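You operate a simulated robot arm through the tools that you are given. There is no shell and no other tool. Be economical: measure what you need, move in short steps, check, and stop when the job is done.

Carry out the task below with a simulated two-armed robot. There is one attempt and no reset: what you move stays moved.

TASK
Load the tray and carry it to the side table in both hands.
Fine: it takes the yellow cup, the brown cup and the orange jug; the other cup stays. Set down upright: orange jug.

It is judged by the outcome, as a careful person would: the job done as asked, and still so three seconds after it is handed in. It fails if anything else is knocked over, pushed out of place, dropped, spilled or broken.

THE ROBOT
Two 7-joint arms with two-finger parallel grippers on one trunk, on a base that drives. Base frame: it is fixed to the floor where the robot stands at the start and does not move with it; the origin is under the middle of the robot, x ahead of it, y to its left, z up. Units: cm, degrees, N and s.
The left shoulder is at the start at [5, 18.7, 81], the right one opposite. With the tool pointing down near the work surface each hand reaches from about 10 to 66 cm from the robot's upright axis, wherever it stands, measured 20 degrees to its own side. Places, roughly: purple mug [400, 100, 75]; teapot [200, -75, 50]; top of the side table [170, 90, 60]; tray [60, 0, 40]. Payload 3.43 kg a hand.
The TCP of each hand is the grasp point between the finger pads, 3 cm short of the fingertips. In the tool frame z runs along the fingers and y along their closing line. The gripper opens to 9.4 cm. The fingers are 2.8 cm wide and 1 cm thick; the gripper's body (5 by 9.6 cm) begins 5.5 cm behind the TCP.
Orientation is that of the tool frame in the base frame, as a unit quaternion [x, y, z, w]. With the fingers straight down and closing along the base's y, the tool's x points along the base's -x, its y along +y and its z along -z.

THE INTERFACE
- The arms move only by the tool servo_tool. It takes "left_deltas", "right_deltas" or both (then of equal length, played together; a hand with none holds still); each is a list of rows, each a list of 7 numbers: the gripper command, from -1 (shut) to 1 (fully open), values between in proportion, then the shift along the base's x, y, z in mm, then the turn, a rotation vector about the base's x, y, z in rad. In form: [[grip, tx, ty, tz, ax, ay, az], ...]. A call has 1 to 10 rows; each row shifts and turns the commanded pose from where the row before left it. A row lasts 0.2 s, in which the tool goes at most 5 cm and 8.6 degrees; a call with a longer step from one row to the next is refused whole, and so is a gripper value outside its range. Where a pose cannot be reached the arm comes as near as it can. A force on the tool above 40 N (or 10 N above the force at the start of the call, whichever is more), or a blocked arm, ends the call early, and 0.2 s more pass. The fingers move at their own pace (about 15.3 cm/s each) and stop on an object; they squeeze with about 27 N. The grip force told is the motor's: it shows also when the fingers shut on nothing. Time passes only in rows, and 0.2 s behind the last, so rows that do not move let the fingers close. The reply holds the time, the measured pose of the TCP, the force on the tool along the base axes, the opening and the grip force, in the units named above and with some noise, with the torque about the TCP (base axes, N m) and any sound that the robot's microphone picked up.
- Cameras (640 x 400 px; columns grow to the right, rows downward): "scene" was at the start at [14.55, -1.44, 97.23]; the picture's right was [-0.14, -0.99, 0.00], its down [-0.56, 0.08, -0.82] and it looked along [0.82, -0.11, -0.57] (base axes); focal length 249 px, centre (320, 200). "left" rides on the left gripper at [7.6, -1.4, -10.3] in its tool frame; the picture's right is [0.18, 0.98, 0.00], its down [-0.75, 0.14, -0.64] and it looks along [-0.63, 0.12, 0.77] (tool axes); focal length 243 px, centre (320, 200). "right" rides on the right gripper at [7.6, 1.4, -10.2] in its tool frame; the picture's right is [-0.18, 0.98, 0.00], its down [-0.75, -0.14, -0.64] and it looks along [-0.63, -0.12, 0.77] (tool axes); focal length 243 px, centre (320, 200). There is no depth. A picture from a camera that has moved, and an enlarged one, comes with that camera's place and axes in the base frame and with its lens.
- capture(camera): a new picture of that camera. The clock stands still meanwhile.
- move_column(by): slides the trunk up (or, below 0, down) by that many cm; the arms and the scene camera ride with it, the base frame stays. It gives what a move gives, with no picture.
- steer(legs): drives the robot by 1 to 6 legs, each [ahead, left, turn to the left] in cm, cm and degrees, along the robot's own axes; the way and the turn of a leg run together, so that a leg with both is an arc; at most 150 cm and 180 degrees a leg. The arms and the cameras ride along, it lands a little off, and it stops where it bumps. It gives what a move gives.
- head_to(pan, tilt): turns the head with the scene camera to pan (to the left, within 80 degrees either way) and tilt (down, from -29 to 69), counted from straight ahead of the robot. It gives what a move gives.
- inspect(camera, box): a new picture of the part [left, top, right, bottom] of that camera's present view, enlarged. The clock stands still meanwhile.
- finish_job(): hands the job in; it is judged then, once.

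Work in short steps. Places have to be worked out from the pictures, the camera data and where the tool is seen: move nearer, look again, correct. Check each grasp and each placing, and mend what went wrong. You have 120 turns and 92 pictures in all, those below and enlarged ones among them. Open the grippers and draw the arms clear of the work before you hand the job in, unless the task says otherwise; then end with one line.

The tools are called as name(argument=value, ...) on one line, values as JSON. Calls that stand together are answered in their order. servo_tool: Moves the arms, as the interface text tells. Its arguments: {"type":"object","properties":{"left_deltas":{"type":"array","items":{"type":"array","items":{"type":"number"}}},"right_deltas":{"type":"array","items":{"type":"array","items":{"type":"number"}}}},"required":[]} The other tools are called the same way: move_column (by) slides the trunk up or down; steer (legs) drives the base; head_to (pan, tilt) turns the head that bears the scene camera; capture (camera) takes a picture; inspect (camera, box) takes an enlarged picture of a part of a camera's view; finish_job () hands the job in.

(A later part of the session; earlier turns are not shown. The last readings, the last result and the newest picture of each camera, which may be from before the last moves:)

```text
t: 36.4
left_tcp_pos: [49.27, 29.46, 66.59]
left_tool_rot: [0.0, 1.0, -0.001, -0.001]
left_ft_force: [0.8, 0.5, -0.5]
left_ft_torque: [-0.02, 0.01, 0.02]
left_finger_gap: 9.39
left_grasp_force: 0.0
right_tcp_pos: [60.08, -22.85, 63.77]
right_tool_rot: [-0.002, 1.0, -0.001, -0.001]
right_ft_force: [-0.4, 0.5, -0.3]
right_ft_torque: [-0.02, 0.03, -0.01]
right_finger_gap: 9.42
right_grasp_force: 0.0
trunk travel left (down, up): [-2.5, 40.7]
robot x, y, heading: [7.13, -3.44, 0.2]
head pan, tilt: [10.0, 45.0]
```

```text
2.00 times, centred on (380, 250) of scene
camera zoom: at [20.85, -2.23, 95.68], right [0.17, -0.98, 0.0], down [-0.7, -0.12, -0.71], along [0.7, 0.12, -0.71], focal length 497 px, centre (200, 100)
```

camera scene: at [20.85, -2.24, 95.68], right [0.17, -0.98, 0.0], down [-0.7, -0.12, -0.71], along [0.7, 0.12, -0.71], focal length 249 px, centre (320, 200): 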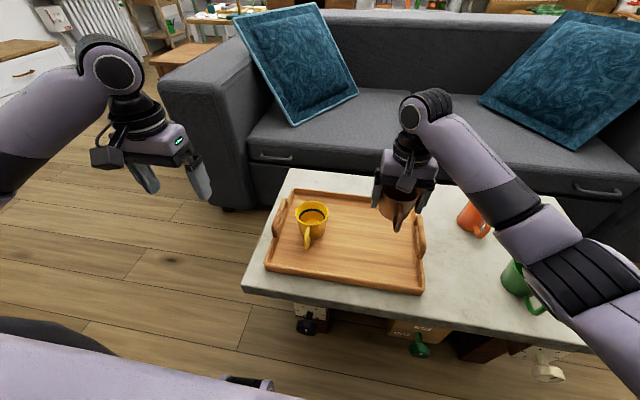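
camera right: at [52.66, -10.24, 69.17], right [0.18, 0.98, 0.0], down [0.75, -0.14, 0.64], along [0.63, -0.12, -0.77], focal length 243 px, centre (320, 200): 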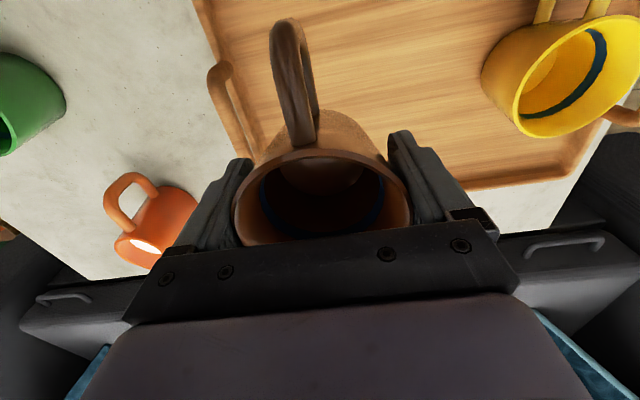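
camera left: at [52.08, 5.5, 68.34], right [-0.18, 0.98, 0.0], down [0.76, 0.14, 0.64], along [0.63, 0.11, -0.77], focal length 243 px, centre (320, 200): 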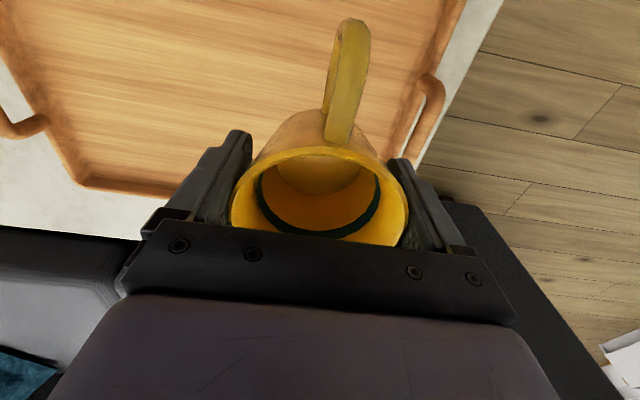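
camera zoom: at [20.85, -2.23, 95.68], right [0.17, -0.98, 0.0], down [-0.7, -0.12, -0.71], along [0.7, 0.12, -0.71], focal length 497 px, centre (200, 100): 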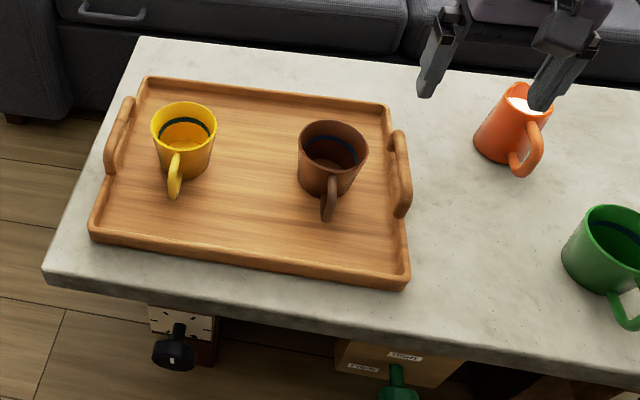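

Both cups are standing on the tray. Next I drive right 12 cm so the right shoulder faces the jug.

steer(legs=[[0.5, -12, 0]])

servo_tool(right_deltas=[[1, 25, 0, 0, 0, 0, 0], [1, 25, 0, 0, 0, 0, 0], [1, 25, 0, 0, 0, 0, 0], [1, 25, 0, 0, 0, 0, 0], [1, 0, 0, 0, 0, 0, 0]])

capture(camera="right")

head_to(pan=-15, tilt=40)

inspect(camera="scene", box=[240, 100, 480, 250])

```text
t: 37.6
left_tcp_pos: [49.55, 17.64, 66.71]
left_tool_rot: [-0.001, 1.0, -0.001, 0.0]
left_ft_force: [-0.7, -0.5, -0.7]
left_ft_torque: [0.02, -0.04, -0.02]
left_finger_gap: 9.39
left_grasp_force: 0.2
right_tcp_pos: [60.29, -34.59, 63.77]
right_tool_rot: [-0.001, 1.0, -0.001, 0.0]
right_ft_force: [0.2, -0.6, 1.0]
right_ft_torque: [-0.02, 0.0, 0.01]
right_finger_gap: 9.42
right_grasp_force: 0.1
trunk travel left (down, up): [-2.5, 40.7]
robot x, y, heading: [7.33, -15.49, 0.2]
head pan, tilt: [10.0, 45.0]
```

```text
t: 38.8
left_tcp_pos: [49.69, 17.71, 66.51]
left_tool_rot: [-0.001, 1.0, -0.001, -0.001]
left_ft_force: [0.3, 0.0, 0.9]
left_ft_torque: [0.0, -0.02, 0.01]
left_finger_gap: 9.41
left_grasp_force: 0.0
right_tcp_pos: [70.35, -34.69, 63.96]
right_tool_rot: [-0.002, 1.0, -0.001, 0.0]
right_ft_force: [0.0, -0.5, -1.2]
right_ft_torque: [-0.01, -0.04, 0.04]
right_finger_gap: 9.39
right_grasp_force: 0.0
trunk travel left (down, up): [-2.5, 40.7]
robot x, y, heading: [7.26, -15.35, 0.2]
head pan, tilt: [10.0, 45.0]
```

```text
63 pictures are left
camera right: at [62.61, -33.41, 74.28], right [0.18, 0.98, 0.0], down [0.75, -0.14, 0.64], along [0.63, -0.12, -0.77], focal length 243 px, centre (320, 200)
```

right: 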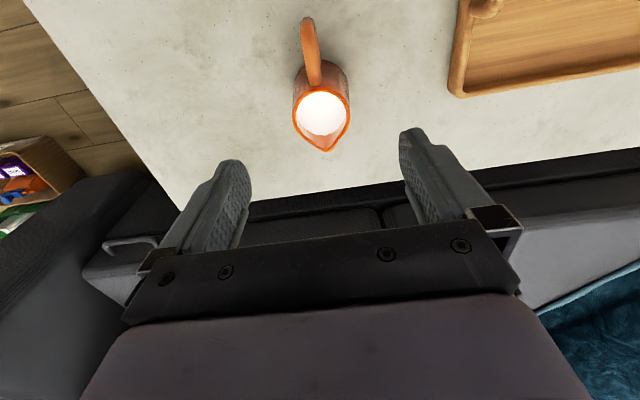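

```text
t: 39.7
left_tcp_pos: [49.5, 17.71, 66.53]
left_tool_rot: [0.0, 1.0, -0.001, -0.001]
left_ft_force: [0.2, -0.7, -0.3]
left_ft_torque: [0.0, 0.03, -0.06]
left_finger_gap: 9.42
left_grasp_force: 0.1
right_tcp_pos: [70.17, -34.76, 64.0]
right_tool_rot: [-0.001, 1.0, -0.001, -0.001]
right_ft_force: [-0.2, 0.2, 0.6]
right_ft_torque: [0.01, -0.02, 0.0]
right_finger_gap: 9.42
right_grasp_force: 0.0
trunk travel left (down, up): [-2.5, 40.7]
robot x, y, heading: [7.38, -15.43, 0.6]
head pan, tilt: [-15.0, 40.0]
```

```text
2.67 times, centred on (360, 175) of scene
camera zoom: at [21.26, -17.68, 96.4], right [-0.26, -0.97, 0.0], down [-0.62, 0.16, -0.77], along [0.74, -0.2, -0.64], focal length 663 px, centre (213, 267)
```

zoom: 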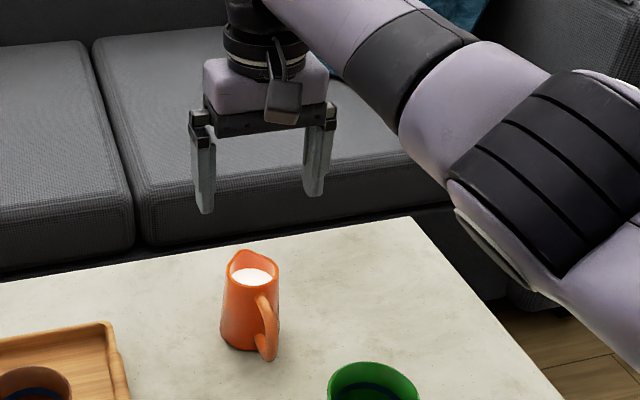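

The jug is centred under the tool (jug ≈(70.6,-34.8), rim ~52 high). I descend open to TCP z≈48.6.

servo_tool(right_deltas=[[1, 3, 0, -30, 0, 0, 0], [1, 0, 0, -35, 0, 0, 0], [1, 0, 0, -35, 0, 0, 0], [1, 0, 0, -25, 0, 0, 0], [1, 0, 0, -18, 0, 0, 0], [1, 0, 0, -10, 0, 0, 0], [1, 0, 0, 0, 0, 0, 0]])

capture(camera="right")

inspect(camera="scene", box=[240, 100, 480, 250])

```text
t: 41.3
left_tcp_pos: [49.48, 17.55, 66.66]
left_tool_rot: [-0.002, 1.0, 0.0, 0.0]
left_ft_force: [-0.9, 0.5, -0.2]
left_ft_torque: [-0.02, -0.01, 0.0]
left_finger_gap: 9.41
left_grasp_force: 0.0
right_tcp_pos: [69.22, -35.01, 48.68]
right_tool_rot: [-0.002, 1.0, -0.001, -0.001]
right_ft_force: [-0.1, 0.8, -0.3]
right_ft_torque: [0.04, -0.03, -0.01]
right_finger_gap: 9.43
right_grasp_force: 0.0
right hand out of reach, approached as far as the arm can: row 2, 3, 4, 5
trunk travel left (down, up): [-2.5, 40.7]
robot x, y, heading: [7.26, -15.31, 0.4]
head pan, tilt: [-15.0, 40.0]
```

```text
61 pictures are left
camera right: at [61.49, -33.68, 59.0], right [0.18, 0.98, 0.0], down [0.76, -0.14, 0.64], along [0.63, -0.12, -0.77], focal length 243 px, centre (320, 200)
```

right: 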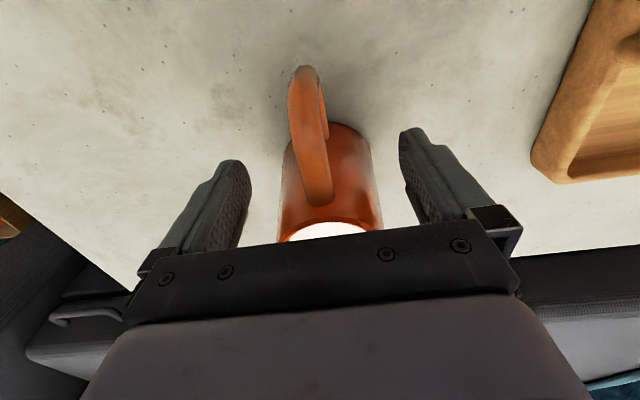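

```text
2.67 times, centred on (360, 175) of scene
camera zoom: at [21.26, -17.69, 96.41], right [-0.26, -0.97, 0.0], down [-0.62, 0.16, -0.77], along [0.74, -0.2, -0.64], focal length 663 px, centre (213, 267)
```

zoom: 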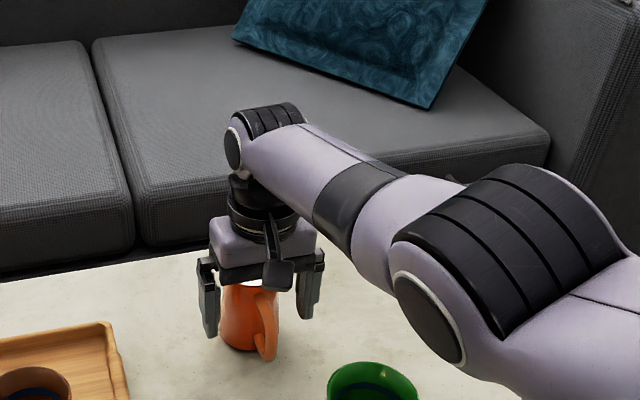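

The tool is 1.4 cm short of the jug's centre at full reach. I lean the tool 6° forward to gain reach while keeping the TCP height.

servo_tool(right_deltas=[[1, 0, 0, 0, 0, -0.05, 0], [1, 0, 0, 0, 0, -0.06, 0], [1, 0, 0, 0, 0, 0, 0]])

```text
t: 42.1
left_tcp_pos: [49.54, 17.64, 66.61]
left_tool_rot: [-0.001, 1.0, 0.0, 0.0]
left_ft_force: [0.7, -0.1, 0.8]
left_ft_torque: [-0.04, 0.01, 0.03]
left_finger_gap: 9.38
left_grasp_force: 0.0
right_tcp_pos: [71.13, -34.94, 48.31]
right_tool_rot: [-0.002, 0.999, -0.001, 0.053]
right_ft_force: [-0.5, 0.4, -0.5]
right_ft_torque: [0.0, 0.01, 0.01]
right_finger_gap: 9.42
right_grasp_force: 0.0
right hand out of reach, approached as far as the arm can: row 1, 2
trunk travel left (down, up): [-2.5, 40.7]
robot x, y, heading: [7.25, -15.44, 0.1]
head pan, tilt: [-15.0, 40.0]
```

Now at x 71.1; I ease back 4 mm and close on the jug gently.

servo_tool(right_deltas=[[1, -4, 1, 0, 0, 0, 0], [0.6, 0, 0, 0, 0, 0, 0], [0.4, 0, 0, 0, 0, 0, 0], [0.3, 0, 0, 0, 0, 0, 0], [-1, 0, 0, 0, 0, 0, 0], [-1, 0, 0, 0, 0, 0, 0], [-1, 0, 0, 0, 0, 0, 0]])

capture(camera="right")

```text
t: 43.7
left_tcp_pos: [49.61, 17.52, 66.6]
left_tool_rot: [-0.001, 1.0, -0.001, -0.001]
left_ft_force: [-0.6, 0.9, -0.2]
left_ft_torque: [-0.02, 0.02, 0.01]
left_finger_gap: 9.39
left_grasp_force: 0.0
right_tcp_pos: [71.06, -34.97, 48.2]
right_tool_rot: [-0.002, 0.999, -0.001, 0.053]
right_ft_force: [-0.1, 0.6, -0.6]
right_ft_torque: [0.04, 0.02, -0.01]
right_finger_gap: 6.41
right_grasp_force: 26.5
right hand out of reach, approached as far as the arm can: row 1
trunk travel left (down, up): [-2.5, 40.7]
robot x, y, heading: [7.4, -14.87, 0.2]
head pan, tilt: [-15.0, 40.0]
```

```text
59 pictures are left
camera right: at [62.31, -33.52, 57.62], right [0.18, 0.98, 0.02], down [0.68, -0.14, 0.72], along [0.71, -0.12, -0.69], focal length 243 px, centre (320, 200)
```

right: 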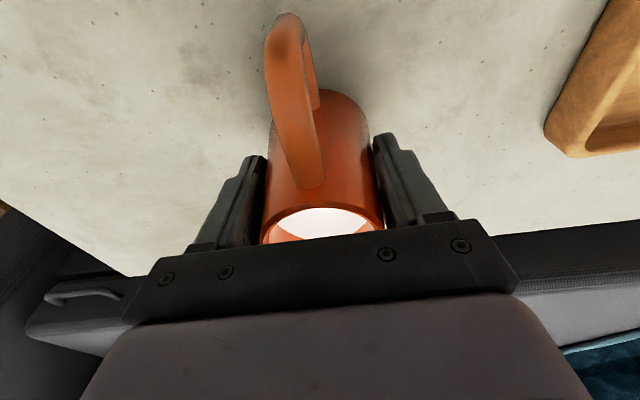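

The jug is held (6.4 cm, full force). I lift it slowly, drawing slightly back to get away from the reach limit.

servo_tool(right_deltas=[[-1, -3, 0, 5, 0, 0, 0], [-1, -6, 0, 10, 0, 0, 0], [-1, -8, 0, 12, 0, 0, 0], [-1, -8, 0, 12, 0, 0, 0], [-1, 0, 0, 0, 0, 0, 0]])

capture(camera="right")

inspect(camera="scene", box=[240, 100, 480, 250])

```text
t: 44.9
left_tcp_pos: [49.61, 17.67, 66.54]
left_tool_rot: [0.0, 1.0, -0.002, -0.001]
left_ft_force: [0.2, 0.7, -0.5]
left_ft_torque: [0.01, -0.01, -0.01]
left_finger_gap: 9.4
left_grasp_force: 0.1
right_tcp_pos: [71.78, -34.56, 51.3]
right_tool_rot: [-0.002, 0.999, -0.001, 0.053]
right_ft_force: [-0.8, -0.4, -3.9]
right_ft_torque: [0.0, 0.03, 0.01]
right_finger_gap: 6.39
right_grasp_force: 26.9
right hand out of reach, approached as far as the arm can: row 1, 2, 3, 4
trunk travel left (down, up): [-2.5, 40.7]
robot x, y, heading: [7.11, -15.62, -0.0]
head pan, tilt: [-15.0, 40.0]
```

```text
58 pictures are left
camera right: at [62.96, -33.18, 60.73], right [0.18, 0.98, 0.02], down [0.68, -0.14, 0.72], along [0.71, -0.12, -0.7], focal length 243 px, centre (320, 200)
```

right: 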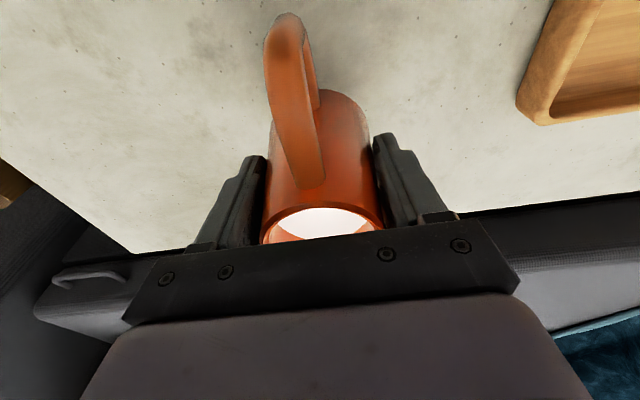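

```text
2.67 times, centred on (360, 175) of scene
camera zoom: at [21.29, -17.7, 96.4], right [-0.26, -0.97, 0.0], down [-0.62, 0.16, -0.77], along [0.74, -0.2, -0.64], focal length 663 px, centre (213, 267)
```

zoom: 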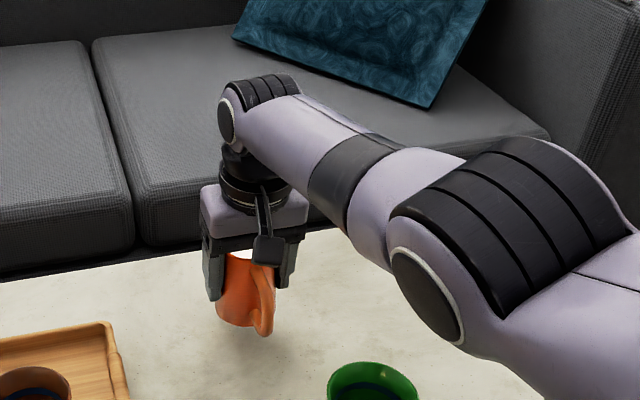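

The jug is up and level. I raise it further while pulling back, in gentle steps.

servo_tool(right_deltas=[[-1, -5, 0, 5, 0, 0, 0], [-1, -8, 0, 10, 0, 0, 0], [-1, -10, 0, 14, 0, 0, 0], [-1, -10, 0, 14, 0, 0, 0], [-1, -10, 0, 14, 0, 0, 0], [-1, -8, 0, 8, 0, 0, 0], [-1, -5, 0, 3, 0, 0, 0], [-1, 0, 0, 0, 0, 0, 0]])

```text
t: 46.7
left_tcp_pos: [49.56, 17.72, 66.62]
left_tool_rot: [0.0, 1.0, -0.001, -0.001]
left_ft_force: [0.9, 0.2, -0.1]
left_ft_torque: [-0.02, 0.01, -0.02]
left_finger_gap: 9.43
left_grasp_force: 0.0
right_tcp_pos: [72.47, -33.89, 57.36]
right_tool_rot: [-0.002, 0.999, 0.0, 0.053]
right_ft_force: [-0.4, 1.0, -3.8]
right_ft_torque: [-0.03, 0.0, 0.02]
right_finger_gap: 6.38
right_grasp_force: 27.4
right hand out of reach, approached as far as the arm can: row 1, 2, 3, 4, 5, 6, 7
trunk travel left (down, up): [-2.5, 40.7]
robot x, y, heading: [7.13, -15.08, 0.3]
head pan, tilt: [-15.0, 40.0]
```

Still reported at the reach limit; I pull back straight along -x and watch.

servo_tool(right_deltas=[[-1, -5, 0, 0, 0, 0, 0], [-1, -10, 0, 0, 0, 0, 0], [-1, -15, 0, 0, 0, 0, 0], [-1, -15, 0, 0, 0, 0, 0], [-1, -10, 0, 0, 0, 0, 0], [-1, -5, 0, 0, 0, 0, 0], [-1, 0, 0, 0, 0, 0, 0]])

```text
t: 48.3
left_tcp_pos: [49.61, 17.69, 66.5]
left_tool_rot: [-0.001, 1.0, -0.001, -0.001]
left_ft_force: [-0.1, -0.8, -0.5]
left_ft_torque: [0.02, 0.0, -0.02]
left_finger_gap: 9.38
left_grasp_force: 0.0
right_tcp_pos: [72.38, -33.48, 57.13]
right_tool_rot: [-0.002, 0.999, -0.001, 0.054]
right_ft_force: [0.5, 0.9, -3.2]
right_ft_torque: [-0.02, -0.01, -0.01]
right_finger_gap: 6.38
right_grasp_force: 27.2
right hand out of reach, approached as far as the arm can: row 1, 2, 3, 4, 5, 6
trunk travel left (down, up): [-2.5, 40.7]
robot x, y, heading: [6.97, -15.37, 0.0]
head pan, tilt: [-15.0, 40.0]
```

The arm seems stuck at its straight configuration. I raise the column by 2 cm (which lifts everything gently) to see whether the command re-synchronises.

move_column(by=2)

servo_tool(right_deltas=[[-1, -5, 0, 0, 0, 0, 0], [-1, -5, 0, 0, 0, 0, 0], [-1, 0, 0, 0, 0, 0, 0]])

```text
t: 49.0
left_tcp_pos: [49.61, 17.65, 68.53]
left_tool_rot: [0.0, 1.0, -0.001, -0.001]
left_ft_force: [0.1, -0.4, 0.7]
left_ft_torque: [0.0, 0.0, 0.03]
left_finger_gap: 9.43
left_grasp_force: 0.0
right_tcp_pos: [72.42, -33.42, 59.06]
right_tool_rot: [-0.002, 0.999, -0.001, 0.053]
right_ft_force: [0.1, 0.1, -3.8]
right_ft_torque: [0.02, -0.01, 0.03]
right_finger_gap: 6.39
right_grasp_force: 27.7
trunk travel left (down, up): [-4.5, 38.7]
robot x, y, heading: [7.37, -15.57, 0.1]
head pan, tilt: [-15.0, 40.0]
```

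```text
t: 49.8
left_tcp_pos: [49.62, 17.59, 68.65]
left_tool_rot: [-0.001, 1.0, -0.002, -0.002]
left_ft_force: [-0.1, 0.3, 0.3]
left_ft_torque: [0.01, 0.03, -0.03]
left_finger_gap: 9.43
left_grasp_force: 0.1
right_tcp_pos: [72.41, -33.55, 59.19]
right_tool_rot: [-0.001, 0.999, -0.001, 0.054]
right_ft_force: [-0.4, 0.7, -3.4]
right_ft_torque: [-0.02, -0.03, 0.0]
right_finger_gap: 6.39
right_grasp_force: 27.0
right hand out of reach, approached as far as the arm can: row 1, 2
trunk travel left (down, up): [-4.5, 38.7]
robot x, y, heading: [7.36, -15.2, 0.1]
head pan, tilt: [-15.0, 40.0]
```

The arm won't bend from here with the jug in hand, so I use the base: raise the column 3 cm, drive left 31.5 cm and back 6 cm to bring the jug over the middle-rear of the tray.

move_column(by=3)

steer(legs=[[0, 16, 0], [0, 15.5, 0], [-6, 0, 0]])

head_to(pan=-20, tilt=38)

capture(camera="scene")

capture(camera="right")

```text
t: 50.5
left_tcp_pos: [49.63, 17.61, 71.53]
left_tool_rot: [-0.001, 1.0, -0.001, -0.001]
left_ft_force: [0.1, 0.3, -0.1]
left_ft_torque: [0.0, -0.01, 0.0]
left_finger_gap: 9.42
left_grasp_force: 0.0
right_tcp_pos: [72.39, -33.51, 62.1]
right_tool_rot: [-0.001, 0.999, -0.001, 0.054]
right_ft_force: [0.3, 0.4, -3.5]
right_ft_torque: [0.02, 0.0, 0.0]
right_finger_gap: 6.36
right_grasp_force: 27.0
trunk travel left (down, up): [-7.5, 35.7]
robot x, y, heading: [6.9, -15.45, 0.3]
head pan, tilt: [-15.0, 40.0]
```

```text
t: 52.2
left_tcp_pos: [49.37, 33.42, 71.52]
left_tool_rot: [0.001, 1.0, -0.001, -0.001]
left_ft_force: [-0.3, 0.0, 1.3]
left_ft_torque: [-0.01, -0.02, 0.0]
left_finger_gap: 9.42
left_grasp_force: 0.0
right_tcp_pos: [71.89, -17.73, 61.9]
right_tool_rot: [0.001, 0.999, -0.001, 0.051]
right_ft_force: [0.4, -0.2, -3.7]
right_ft_torque: [0.02, 0.01, -0.03]
right_finger_gap: 6.38
right_grasp_force: 27.2
trunk travel left (down, up): [-7.5, 35.7]
robot x, y, heading: [7.1, 0.77, 0.2]
head pan, tilt: [-15.0, 40.0]
stopped in leg 2: the robot was blocked; the commanded pose is now the measured one
```

```text
t: 52.8
left_tcp_pos: [49.46, 33.49, 71.54]
left_tool_rot: [0.001, 1.0, -0.001, -0.001]
left_ft_force: [-1.2, 0.3, 0.4]
left_ft_torque: [0.0, 0.02, -0.01]
left_finger_gap: 9.41
left_grasp_force: 0.2
right_tcp_pos: [72.0, -17.8, 62.05]
right_tool_rot: [-0.001, 0.999, -0.001, 0.052]
right_ft_force: [-0.4, -0.1, -3.5]
right_ft_torque: [0.03, -0.04, 0.02]
right_finger_gap: 6.42
right_grasp_force: 26.8
trunk travel left (down, up): [-7.5, 35.7]
robot x, y, heading: [7.13, 0.42, -0.0]
head pan, tilt: [-20.0, 38.0]
```

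```text
56 pictures are left
camera scene: at [20.93, -2.53, 101.7], right [-0.34, -0.94, 0.0], down [-0.58, 0.21, -0.79], along [0.74, -0.27, -0.62], focal length 249 px, centre (320, 200)
```

scene: 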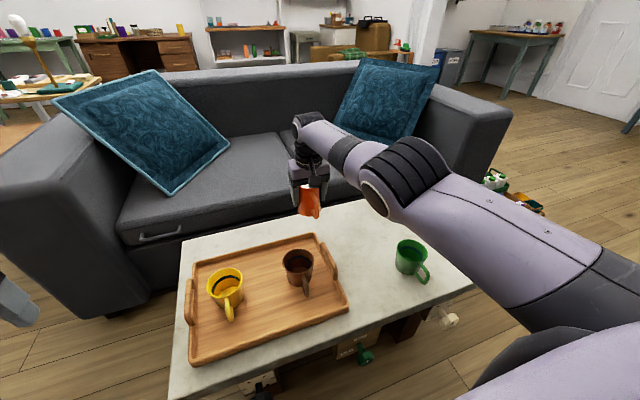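

```text
55 pictures are left
camera right: at [63.31, -16.31, 71.49], right [0.18, 0.98, 0.02], down [0.68, -0.14, 0.72], along [0.71, -0.12, -0.7], focal length 243 px, centre (320, 200)
```

right: 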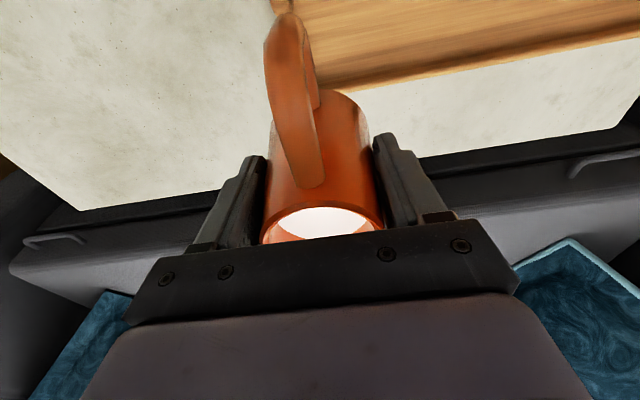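

The round base (radius ~34) touched the black knob's area under the table edge. I back off 6 cm first, then continue left at that distance; the jug's bottom (~56) clears the cup rims (~51).

steer(legs=[[-6, 0, 0], [0, 15.5, 0]])

capture(camera="scene")

capture(camera="right")

```text
t: 54.8
left_tcp_pos: [43.43, 48.6, 71.58]
left_tool_rot: [0.002, 1.0, -0.001, -0.002]
left_ft_force: [0.2, 0.0, -0.1]
left_ft_torque: [-0.01, 0.04, 0.01]
left_finger_gap: 9.41
left_grasp_force: 0.1
right_tcp_pos: [65.86, -2.56, 62.18]
right_tool_rot: [0.001, 0.999, 0.0, 0.051]
right_ft_force: [0.3, -0.3, -4.0]
right_ft_torque: [-0.01, -0.08, 0.0]
right_finger_gap: 6.38
right_grasp_force: 27.2
trunk travel left (down, up): [-7.5, 35.7]
robot x, y, heading: [1.03, 16.06, 0.1]
head pan, tilt: [-20.0, 38.0]
```

```text
54 pictures are left
camera scene: at [14.85, 12.8, 101.7], right [-0.34, -0.94, 0.0], down [-0.58, 0.21, -0.79], along [0.74, -0.27, -0.62], focal length 249 px, centre (320, 200)
```

scene: 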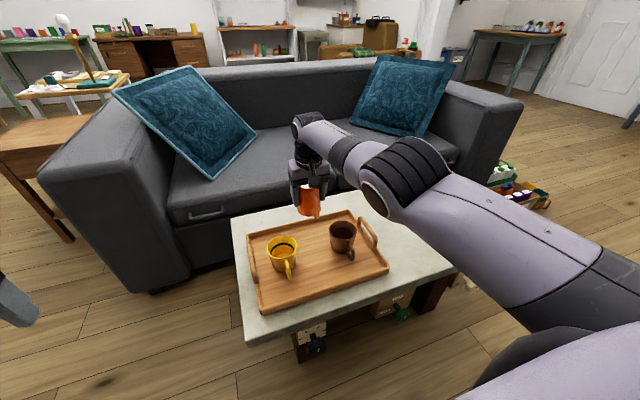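

```text
53 pictures are left
camera right: at [57.19, -1.11, 71.49], right [0.19, 0.98, 0.02], down [0.68, -0.14, 0.72], along [0.71, -0.12, -0.7], focal length 243 px, centre (320, 200)
```

right: 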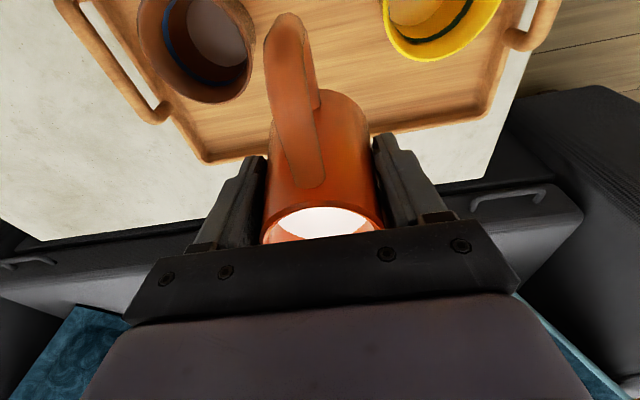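

The jug hangs over (65.5,-2.5), between and behind the two cups. I lower the column 7.4 cm.

move_column(by=-4)

move_column(by=-3.4)

capture(camera="right")

inspect(camera="scene", box=[200, 120, 440, 270])

```text
t: 55.6
left_tcp_pos: [43.41, 48.71, 67.59]
left_tool_rot: [0.002, 1.0, -0.001, -0.001]
left_ft_force: [-0.1, 0.1, -0.8]
left_ft_torque: [0.0, 0.02, -0.01]
left_finger_gap: 9.41
left_grasp_force: 0.0
right_tcp_pos: [65.87, -2.49, 57.98]
right_tool_rot: [0.001, 0.999, -0.001, 0.052]
right_ft_force: [0.3, 0.2, -3.6]
right_ft_torque: [0.04, 0.0, 0.02]
right_finger_gap: 6.41
right_grasp_force: 26.9
trunk travel left (down, up): [-3.5, 39.7]
robot x, y, heading: [0.84, 15.95, -0.3]
head pan, tilt: [-20.0, 38.0]
```

```text
t: 56.4
left_tcp_pos: [43.38, 48.71, 64.12]
left_tool_rot: [0.001, 1.0, -0.001, -0.001]
left_ft_force: [-0.9, 0.6, 0.2]
left_ft_torque: [-0.01, -0.03, -0.01]
left_finger_gap: 9.39
left_grasp_force: 0.0
right_tcp_pos: [65.81, -2.55, 54.59]
right_tool_rot: [0.001, 0.999, 0.0, 0.052]
right_ft_force: [-0.6, 0.3, -3.4]
right_ft_torque: [0.04, -0.03, 0.0]
right_finger_gap: 6.4
right_grasp_force: 27.4
trunk travel left (down, up): [-0.1, 43.1]
robot x, y, heading: [0.79, 15.84, -0.2]
head pan, tilt: [-20.0, 38.0]
```

```text
52 pictures are left
camera right: at [57.18, -1.1, 64.09], right [0.19, 0.98, 0.02], down [0.68, -0.14, 0.72], along [0.71, -0.12, -0.7], focal length 243 px, centre (320, 200)
```

right: 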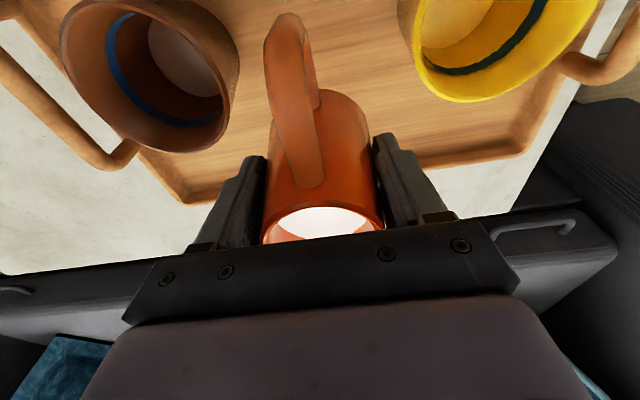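

```text
2.67 times, centred on (320, 195) of scene
camera zoom: at [14.84, 12.81, 94.3], right [-0.34, -0.94, 0.0], down [-0.58, 0.21, -0.79], along [0.74, -0.27, -0.62], focal length 663 px, centre (320, 213)
```

zoom: 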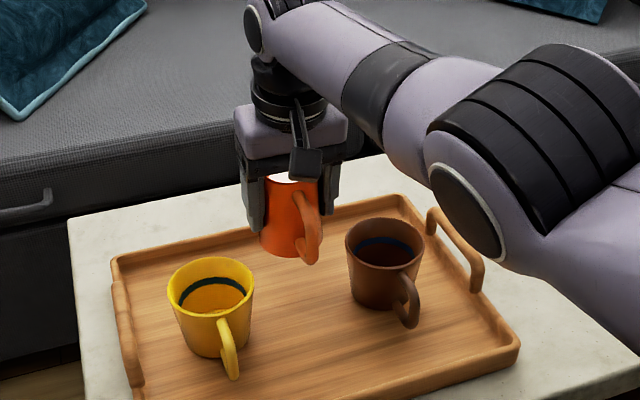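

Clear of both cups. I lower with the arm in small steps and watch for drift.

servo_tool(right_deltas=[[-1, 0, 0, -5, 0, 0, 0], [-1, 0, 0, -8, 0, 0, 0], [-1, 0, 0, -8, 0, 0, 0], [-1, 0, 0, -5, 0, 0, 0], [-1, 0, 0, 0, 0, 0, 0]])

```text
t: 57.6
left_tcp_pos: [43.38, 48.7, 64.15]
left_tool_rot: [0.002, 1.0, -0.001, -0.001]
left_ft_force: [0.7, 0.0, -0.5]
left_ft_torque: [-0.02, 0.02, 0.0]
left_finger_gap: 9.41
left_grasp_force: 0.1
right_tcp_pos: [65.68, -2.6, 51.98]
right_tool_rot: [0.001, 0.999, 0.0, 0.052]
right_ft_force: [0.4, 0.2, -4.1]
right_ft_torque: [-0.01, -0.05, -0.04]
right_finger_gap: 6.39
right_grasp_force: 27.1
trunk travel left (down, up): [-0.1, 43.1]
robot x, y, heading: [1.21, 16.03, 0.1]
head pan, tilt: [-20.0, 38.0]
```

It follows well now. I continue down to just above the tray floor, then in small steps.

servo_tool(right_deltas=[[-1, 0, 0, -6, 0, 0, 0], [-1, 0, 0, -8, 0, 0, 0], [-1, 0, 0, -6, 0, 0, 0], [-1, 0, 0, -4, 0, 0, 0], [-1, 0, 0, -3, 0, 0, 0], [-1, 0, 0, -2, 0, 0, 0], [-1, 0, 0, 0, 0, 0, 0]])

```text
t: 59.2
left_tcp_pos: [43.41, 48.67, 64.17]
left_tool_rot: [0.003, 1.0, -0.001, -0.001]
left_ft_force: [-0.2, -0.6, -0.3]
left_ft_torque: [0.01, 0.0, 0.02]
left_finger_gap: 9.4
left_grasp_force: 0.0
right_tcp_pos: [65.24, -2.69, 49.23]
right_tool_rot: [0.002, 0.999, -0.001, 0.053]
right_ft_force: [0.2, -1.2, -3.6]
right_ft_torque: [-0.02, -0.03, -0.01]
right_finger_gap: 6.39
right_grasp_force: 27.2
right hand out of reach, approached as far as the arm can: row 2
trunk travel left (down, up): [-0.1, 43.1]
robot x, y, heading: [0.78, 16.18, -0.2]
head pan, tilt: [-20.0, 38.0]
```

Nearly down, still no contact; two more millimetre steps.

servo_tool(right_deltas=[[-1, 0, 0, -2, 0, 0, 0], [-1, 0, 0, -1, 0, 0, 0], [-1, 0, 0, 0, 0, 0, 0]])

```text
t: 60.0
left_tcp_pos: [43.46, 48.75, 64.26]
left_tool_rot: [0.001, 1.0, -0.001, -0.002]
left_ft_force: [-0.3, -0.4, 0.4]
left_ft_torque: [0.02, 0.01, 0.01]
left_finger_gap: 9.41
left_grasp_force: 0.1
right_tcp_pos: [65.19, -2.48, 48.99]
right_tool_rot: [0.001, 0.999, -0.001, 0.053]
right_ft_force: [-1.7, 1.6, 1.9]
right_ft_torque: [-0.05, 0.11, -0.04]
right_finger_gap: 6.39
right_grasp_force: 27.6
right hand out of reach, approached as far as the arm can: row 1
trunk travel left (down, up): [-0.1, 43.1]
robot x, y, heading: [1.05, 15.98, -0.2]
head pan, tilt: [-20.0, 38.0]
```

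Contact. I release to a partial opening and raise with the column, purely vertical.

servo_tool(right_deltas=[[0.45, 0, 0, 0, 0, 0, 0], [0.6, 0, 0, 0, 0, 0, 0], [0.6, 0, 0, 0, 0, 0, 0]])

move_column(by=14)

capture(camera="scene")

capture(camera="right")

```text
t: 60.8
left_tcp_pos: [43.42, 48.61, 64.1]
left_tool_rot: [0.002, 1.0, -0.001, 0.0]
left_ft_force: [-1.2, 0.3, 0.2]
left_ft_torque: [-0.03, -0.01, 0.01]
left_finger_gap: 9.4
left_grasp_force: 0.2
right_tcp_pos: [65.1, -2.71, 48.94]
right_tool_rot: [0.0, 0.999, 0.0, 0.052]
right_ft_force: [-0.3, -0.1, -0.4]
right_ft_torque: [0.03, 0.0, -0.01]
right_finger_gap: 7.5
right_grasp_force: 0.1
trunk travel left (down, up): [-0.1, 43.1]
robot x, y, heading: [1.06, 15.85, 0.0]
head pan, tilt: [-20.0, 38.0]
```

```text
t: 62.5
left_tcp_pos: [43.37, 48.67, 78.11]
left_tool_rot: [0.002, 1.0, -0.001, -0.001]
left_ft_force: [-0.2, 0.0, 0.7]
left_ft_torque: [0.0, 0.01, -0.03]
left_finger_gap: 9.39
left_grasp_force: 0.0
right_tcp_pos: [65.21, -2.71, 62.87]
right_tool_rot: [0.001, 0.999, -0.001, 0.053]
right_ft_force: [-0.5, -0.2, -0.3]
right_ft_torque: [-0.03, -0.02, -0.03]
right_finger_gap: 7.52
right_grasp_force: 0.1
trunk travel left (down, up): [-14.1, 29.1]
robot x, y, heading: [0.72, 15.83, -0.3]
head pan, tilt: [-20.0, 38.0]
```

```text
50 pictures are left
camera scene: at [14.83, 12.82, 108.3], right [-0.34, -0.94, 0.0], down [-0.58, 0.21, -0.79], along [0.74, -0.27, -0.62], focal length 249 px, centre (320, 200)
```

scene: 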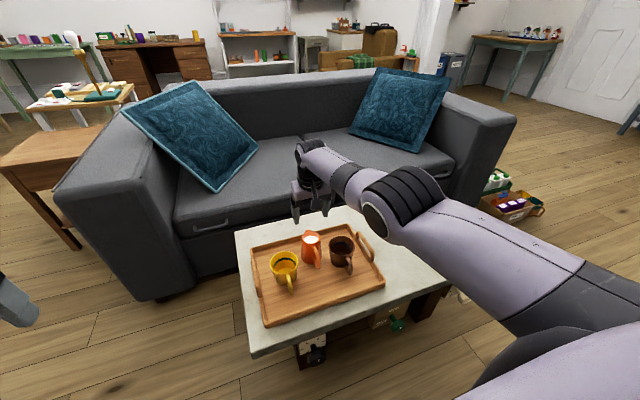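

```text
49 pictures are left
camera right: at [56.48, -1.23, 72.38], right [0.19, 0.98, 0.02], down [0.68, -0.14, 0.72], along [0.71, -0.12, -0.7], focal length 243 px, centre (320, 200)
```

right: 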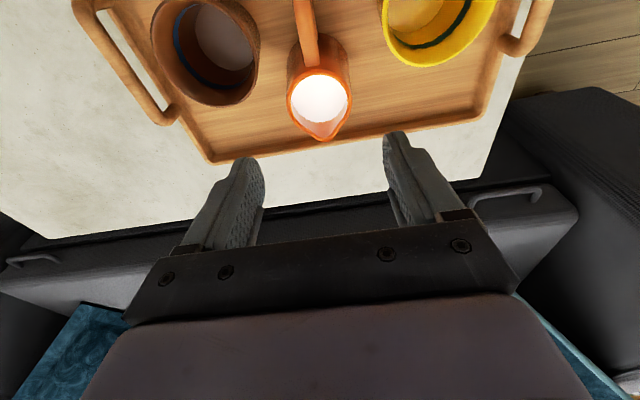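

The tray is loaded and the jug stands upright. I withdraw the right hand and straighten it, then place the robot squarely before the tray.

servo_tool(right_deltas=[[1, -20, -20, 20, 0, 0, 0], [1, -20, -20, 20, 0, 0.026, 0], [1, -20, -20, 10, 0, 0.026, 0], [1, -20, -20, 0, 0, 0.026, 0], [1, -20, -20, 0, 0, 0.026, 0], [1, 0, -20, 0, 0, 0, 0]])

```text
t: 63.9
left_tcp_pos: [43.38, 48.73, 78.13]
left_tool_rot: [0.002, 1.0, 0.0, -0.001]
left_ft_force: [-1.3, 0.3, 0.0]
left_ft_torque: [-0.05, -0.02, -0.03]
left_finger_gap: 9.42
left_grasp_force: 0.0
right_tcp_pos: [63.83, -14.42, 66.89]
right_tool_rot: [0.001, 1.0, -0.001, 0.001]
right_ft_force: [-0.2, 0.9, 0.5]
right_ft_torque: [-0.01, -0.02, -0.03]
right_finger_gap: 9.41
right_grasp_force: 0.0
right hand out of reach, approached as far as the arm can: row 1, 2, 3, 4, 5
trunk travel left (down, up): [-14.1, 29.1]
robot x, y, heading: [1.01, 15.97, -0.4]
head pan, tilt: [-20.0, 38.0]
```

I drive to (5,-2) in front of the tray; the right hand stays high above everything.

steer(legs=[[0, -18, 0], [4, 0, 0.3]])

servo_tool(right_deltas=[[1, -10, 0, 20, 0, 0, 0], [1, -30, 0, 20, 0, 0, 0], [1, -30, 0, 0, 0, 0, 0], [1, 0, 0, 0, 0, 0, 0]])

```text
t: 65.9
left_tcp_pos: [47.07, 30.97, 78.11]
left_tool_rot: [0.0, 1.0, -0.001, -0.001]
left_ft_force: [0.0, 0.3, -0.1]
left_ft_torque: [0.01, 0.01, -0.02]
left_finger_gap: 9.4
left_grasp_force: 0.1
right_tcp_pos: [67.88, -32.23, 66.8]
right_tool_rot: [0.0, 1.0, 0.0, 0.0]
right_ft_force: [0.4, 0.2, -0.5]
right_ft_torque: [0.0, 0.03, 0.04]
right_finger_gap: 9.38
right_grasp_force: 0.1
trunk travel left (down, up): [-14.1, 29.1]
robot x, y, heading: [4.59, -1.98, 0.0]
head pan, tilt: [-20.0, 38.0]
```

```text
t: 66.9
left_tcp_pos: [47.19, 30.95, 78.19]
left_tool_rot: [0.001, 1.0, -0.001, -0.001]
left_ft_force: [0.3, 0.1, -0.1]
left_ft_torque: [-0.01, 0.0, 0.0]
left_finger_gap: 9.39
left_grasp_force: 0.1
right_tcp_pos: [60.8, -32.24, 70.95]
right_tool_rot: [0.0, 1.0, -0.003, -0.001]
right_ft_force: [0.0, 0.1, -0.2]
right_ft_torque: [0.0, 0.0, 0.03]
right_finger_gap: 9.39
right_grasp_force: 0.0
trunk travel left (down, up): [-14.1, 29.1]
robot x, y, heading: [4.44, -1.89, -0.0]
head pan, tilt: [-20.0, 38.0]
```

Now I lower the column 10 cm, move both hands near above the tray handles, and view from the wrists and head.

servo_tool(left_deltas=[[1, 30, -30, 0, 0, 0, 0], [1, 30, -35, 0, 0, 0, 0], [1, 35, -35, 0, 0, 0, 0], [1, 35, -35, -10, 0, 0, 0], [1, 0, -18, -30, 0, 0, 0], [1, 0, 0, -20, 0, 0, 0], [1, 0, 0, 0, 0, 0, 0]], right_deltas=[[1, 0, 25, 0, 0, 0, 0], [1, 0, 30, 0, 0, 0, 0], [1, 0, 30, 0, 0, 0, 0], [1, 0, 30, 0, 0, 0, 0], [1, 0, 12, 0, 0, 0, 0], [1, 0, 0, 0, 0, 0, 0], [1, 0, 0, 0, 0, 0, 0]])

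move_column(by=-10)

head_to(pan=0, tilt=45)

capture(camera="scene")

capture(camera="left")

capture(camera="right")

```text
refused: row 4 steps farther than a row can; nothing moved
```

```text
t: 68.2
left_tcp_pos: [47.16, 30.89, 68.19]
left_tool_rot: [0.0, 1.0, 0.0, 0.0]
left_ft_force: [-0.5, 0.4, 0.4]
left_ft_torque: [-0.01, 0.02, -0.03]
left_finger_gap: 9.39
left_grasp_force: 0.2
right_tcp_pos: [60.9, -32.11, 60.91]
right_tool_rot: [-0.001, 1.0, -0.001, 0.0]
right_ft_force: [-0.2, 0.1, -0.4]
right_ft_torque: [-0.01, 0.0, 0.01]
right_finger_gap: 9.38
right_grasp_force: 0.1
trunk travel left (down, up): [-4.1, 39.1]
robot x, y, heading: [4.45, -2.18, -0.0]
head pan, tilt: [-20.0, 38.0]
```

```text
t: 69.0
left_tcp_pos: [47.27, 30.79, 68.12]
left_tool_rot: [-0.001, 1.0, 0.0, -0.001]
left_ft_force: [0.5, -0.3, 0.3]
left_ft_torque: [0.0, 0.0, -0.03]
left_finger_gap: 9.41
left_grasp_force: 0.0
right_tcp_pos: [60.89, -32.16, 60.99]
right_tool_rot: [-0.001, 1.0, 0.0, -0.001]
right_ft_force: [0.1, 0.1, -0.2]
right_ft_torque: [0.03, -0.01, -0.01]
right_finger_gap: 9.43
right_grasp_force: 0.0
trunk travel left (down, up): [-4.1, 39.1]
robot x, y, heading: [5.01, -2.26, -0.0]
head pan, tilt: [0.0, 45.0]
```

```text
48 pictures are left
camera scene: at [18.74, -2.17, 97.28], right [0.0, -1.0, 0.0], down [-0.71, 0.0, -0.71], along [0.71, 0.0, -0.71], focal length 249 px, centre (320, 200)
```

scene: 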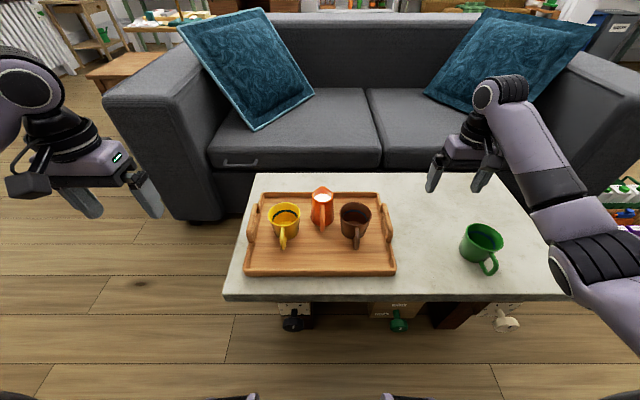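

```text
47 pictures are left
camera left: at [39.57, 29.46, 78.49], right [-0.18, 0.98, 0.0], down [0.75, 0.14, 0.64], along [0.63, 0.12, -0.77], focal length 243 px, centre (320, 200)
```

left: 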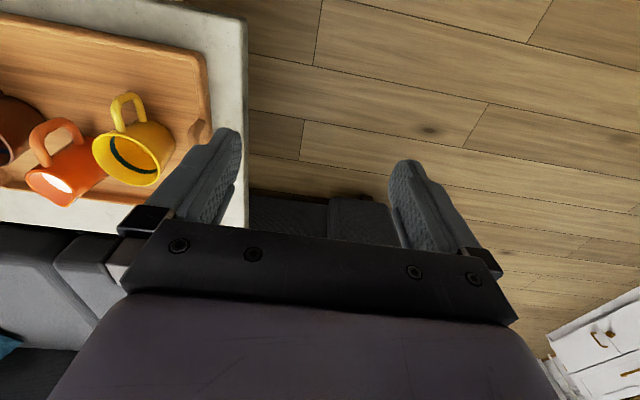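

```text
46 pictures are left
camera right: at [53.23, -30.8, 71.27], right [0.18, 0.98, 0.0], down [0.75, -0.14, 0.64], along [0.63, -0.12, -0.77], focal length 243 px, centre (320, 200)
```

right: 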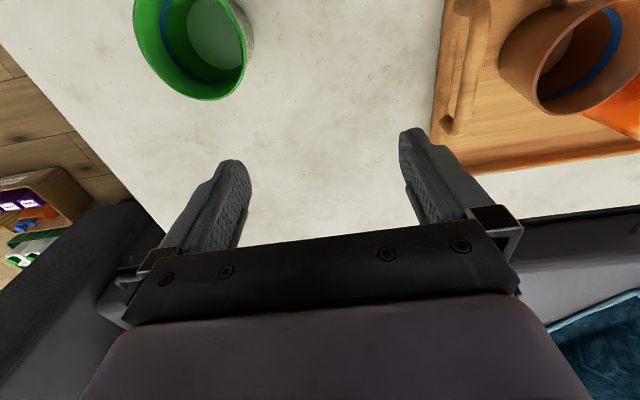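

The handles sit near (60,15.6) and (60,-19.6). I zoom to see their shape and height.

inspect(camera="scene", box=[232, 180, 408, 290])

inspect(camera="right", box=[400, 0, 640, 150])

```text
3.64 times, centred on (320, 235) of scene
camera zoom: at [18.74, -2.17, 97.28], right [0.0, -1.0, 0.0], down [-0.71, 0.0, -0.71], along [0.71, 0.0, -0.71], focal length 904 px, centre (320, 73)
```

zoom: 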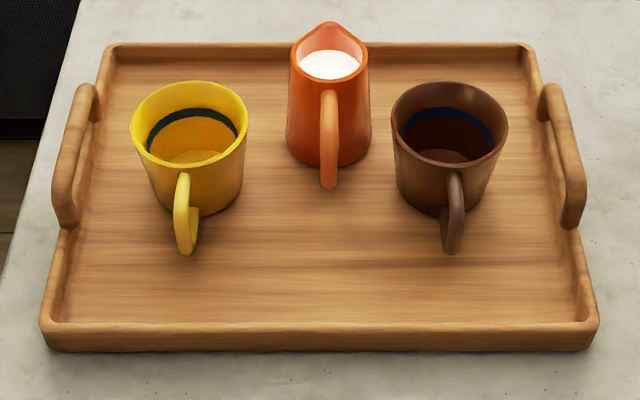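

```text
2.67 times, centred on (520, 75) of right
camera zoom: at [53.23, -30.8, 71.27], right [0.18, 0.98, 0.0], down [0.75, -0.14, 0.64], along [0.63, -0.12, -0.77], focal length 647 px, centre (-213, 533)
```

zoom: 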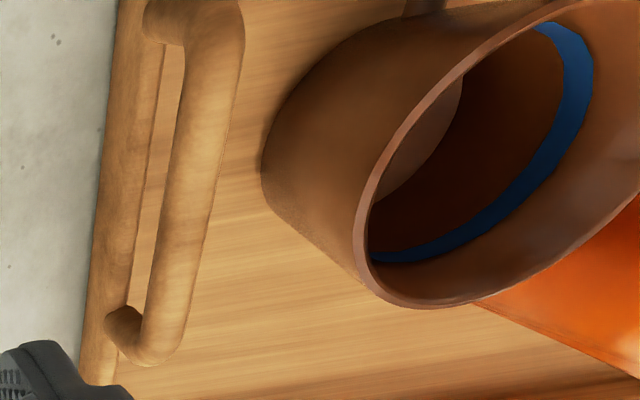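

The handles are upright loops with a bar at z≈48.4, centred near x 61.4, y 15.1 and -19.4. The cups stand close, so I use a small opening (4.4 cm) and hover above both bars.

servo_tool(left_deltas=[[-0.06, 24, -26, -16, 0, 0, 0], [-0.06, 24, -26, -16, 0, 0, 0], [-0.06, 24, -26, -16, 0, 0, 0], [-0.06, 24, -26, -16, 0, 0, 0], [-0.06, 24, -26, -16, 0, 0, 0], [-0.06, 24, -26, -20, 0, 0, 0], [-0.06, 0, 0, 0, 0, 0, 0]], right_deltas=[[-0.06, 4, 21, -5, 0, 0, 0], [-0.06, 4, 21, -5, 0, 0, 0], [-0.06, 0, 21, -5, 0, 0, 0], [-0.06, 0, 21, -5, 0, 0, 0], [-0.06, 0, 21, -5, 0, 0, 0], [-0.06, 0, 22, -5, 0, 0, 0], [-0.06, 0, 0, 0, 0, 0, 0]])

capture(camera="left")

capture(camera="right")

inspect(camera="scene", box=[216, 160, 424, 290])

```text
t: 70.6
left_tcp_pos: [61.53, 15.3, 57.84]
left_tool_rot: [0.0, 1.0, -0.001, -0.001]
left_ft_force: [0.0, -0.4, 0.5]
left_ft_torque: [0.0, 0.0, -0.04]
left_finger_gap: 4.4
left_grasp_force: 0.0
right_tcp_pos: [61.7, -19.41, 57.72]
right_tool_rot: [-0.002, 1.0, -0.001, 0.0]
right_ft_force: [0.5, -0.2, 0.7]
right_ft_torque: [0.01, 0.01, 0.01]
right_finger_gap: 4.42
right_grasp_force: 0.1
trunk travel left (down, up): [-4.1, 39.1]
robot x, y, heading: [4.91, -2.28, -0.1]
head pan, tilt: [0.0, 45.0]
```

```text
43 pictures are left
camera left: at [53.87, 13.91, 68.14], right [-0.18, 0.98, 0.0], down [0.75, 0.14, 0.64], along [0.63, 0.12, -0.77], focal length 243 px, centre (320, 200)
```

left: 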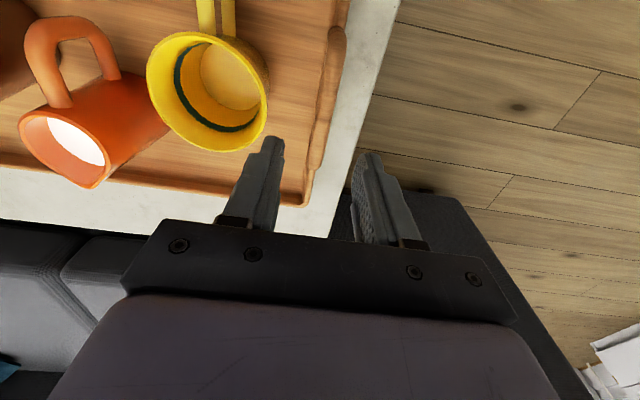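

```text
42 pictures are left
camera right: at [54.03, -18.03, 68.04], right [0.18, 0.98, 0.0], down [0.75, -0.14, 0.64], along [0.63, -0.12, -0.77], focal length 243 px, centre (320, 200)
```

right: 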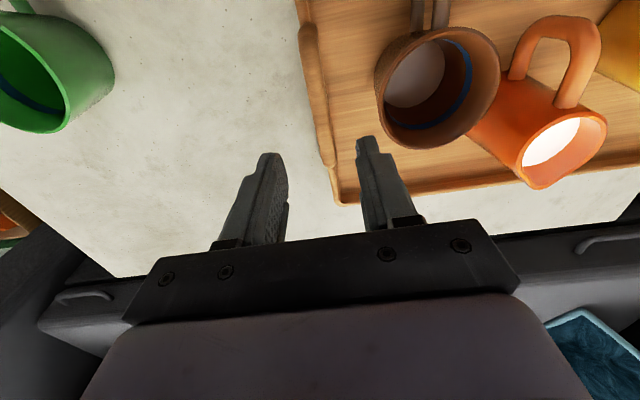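

```text
3.08 times, centred on (320, 225) of scene
camera zoom: at [18.74, -2.16, 97.28], right [0.0, -1.0, 0.0], down [-0.71, 0.0, -0.71], along [0.71, 0.0, -0.71], focal length 765 px, centre (320, 123)
```

zoom: 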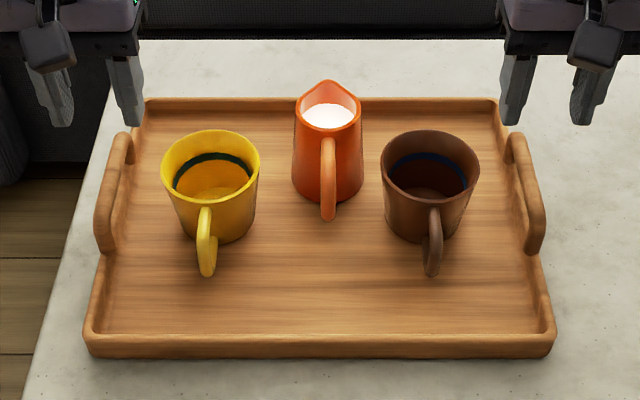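

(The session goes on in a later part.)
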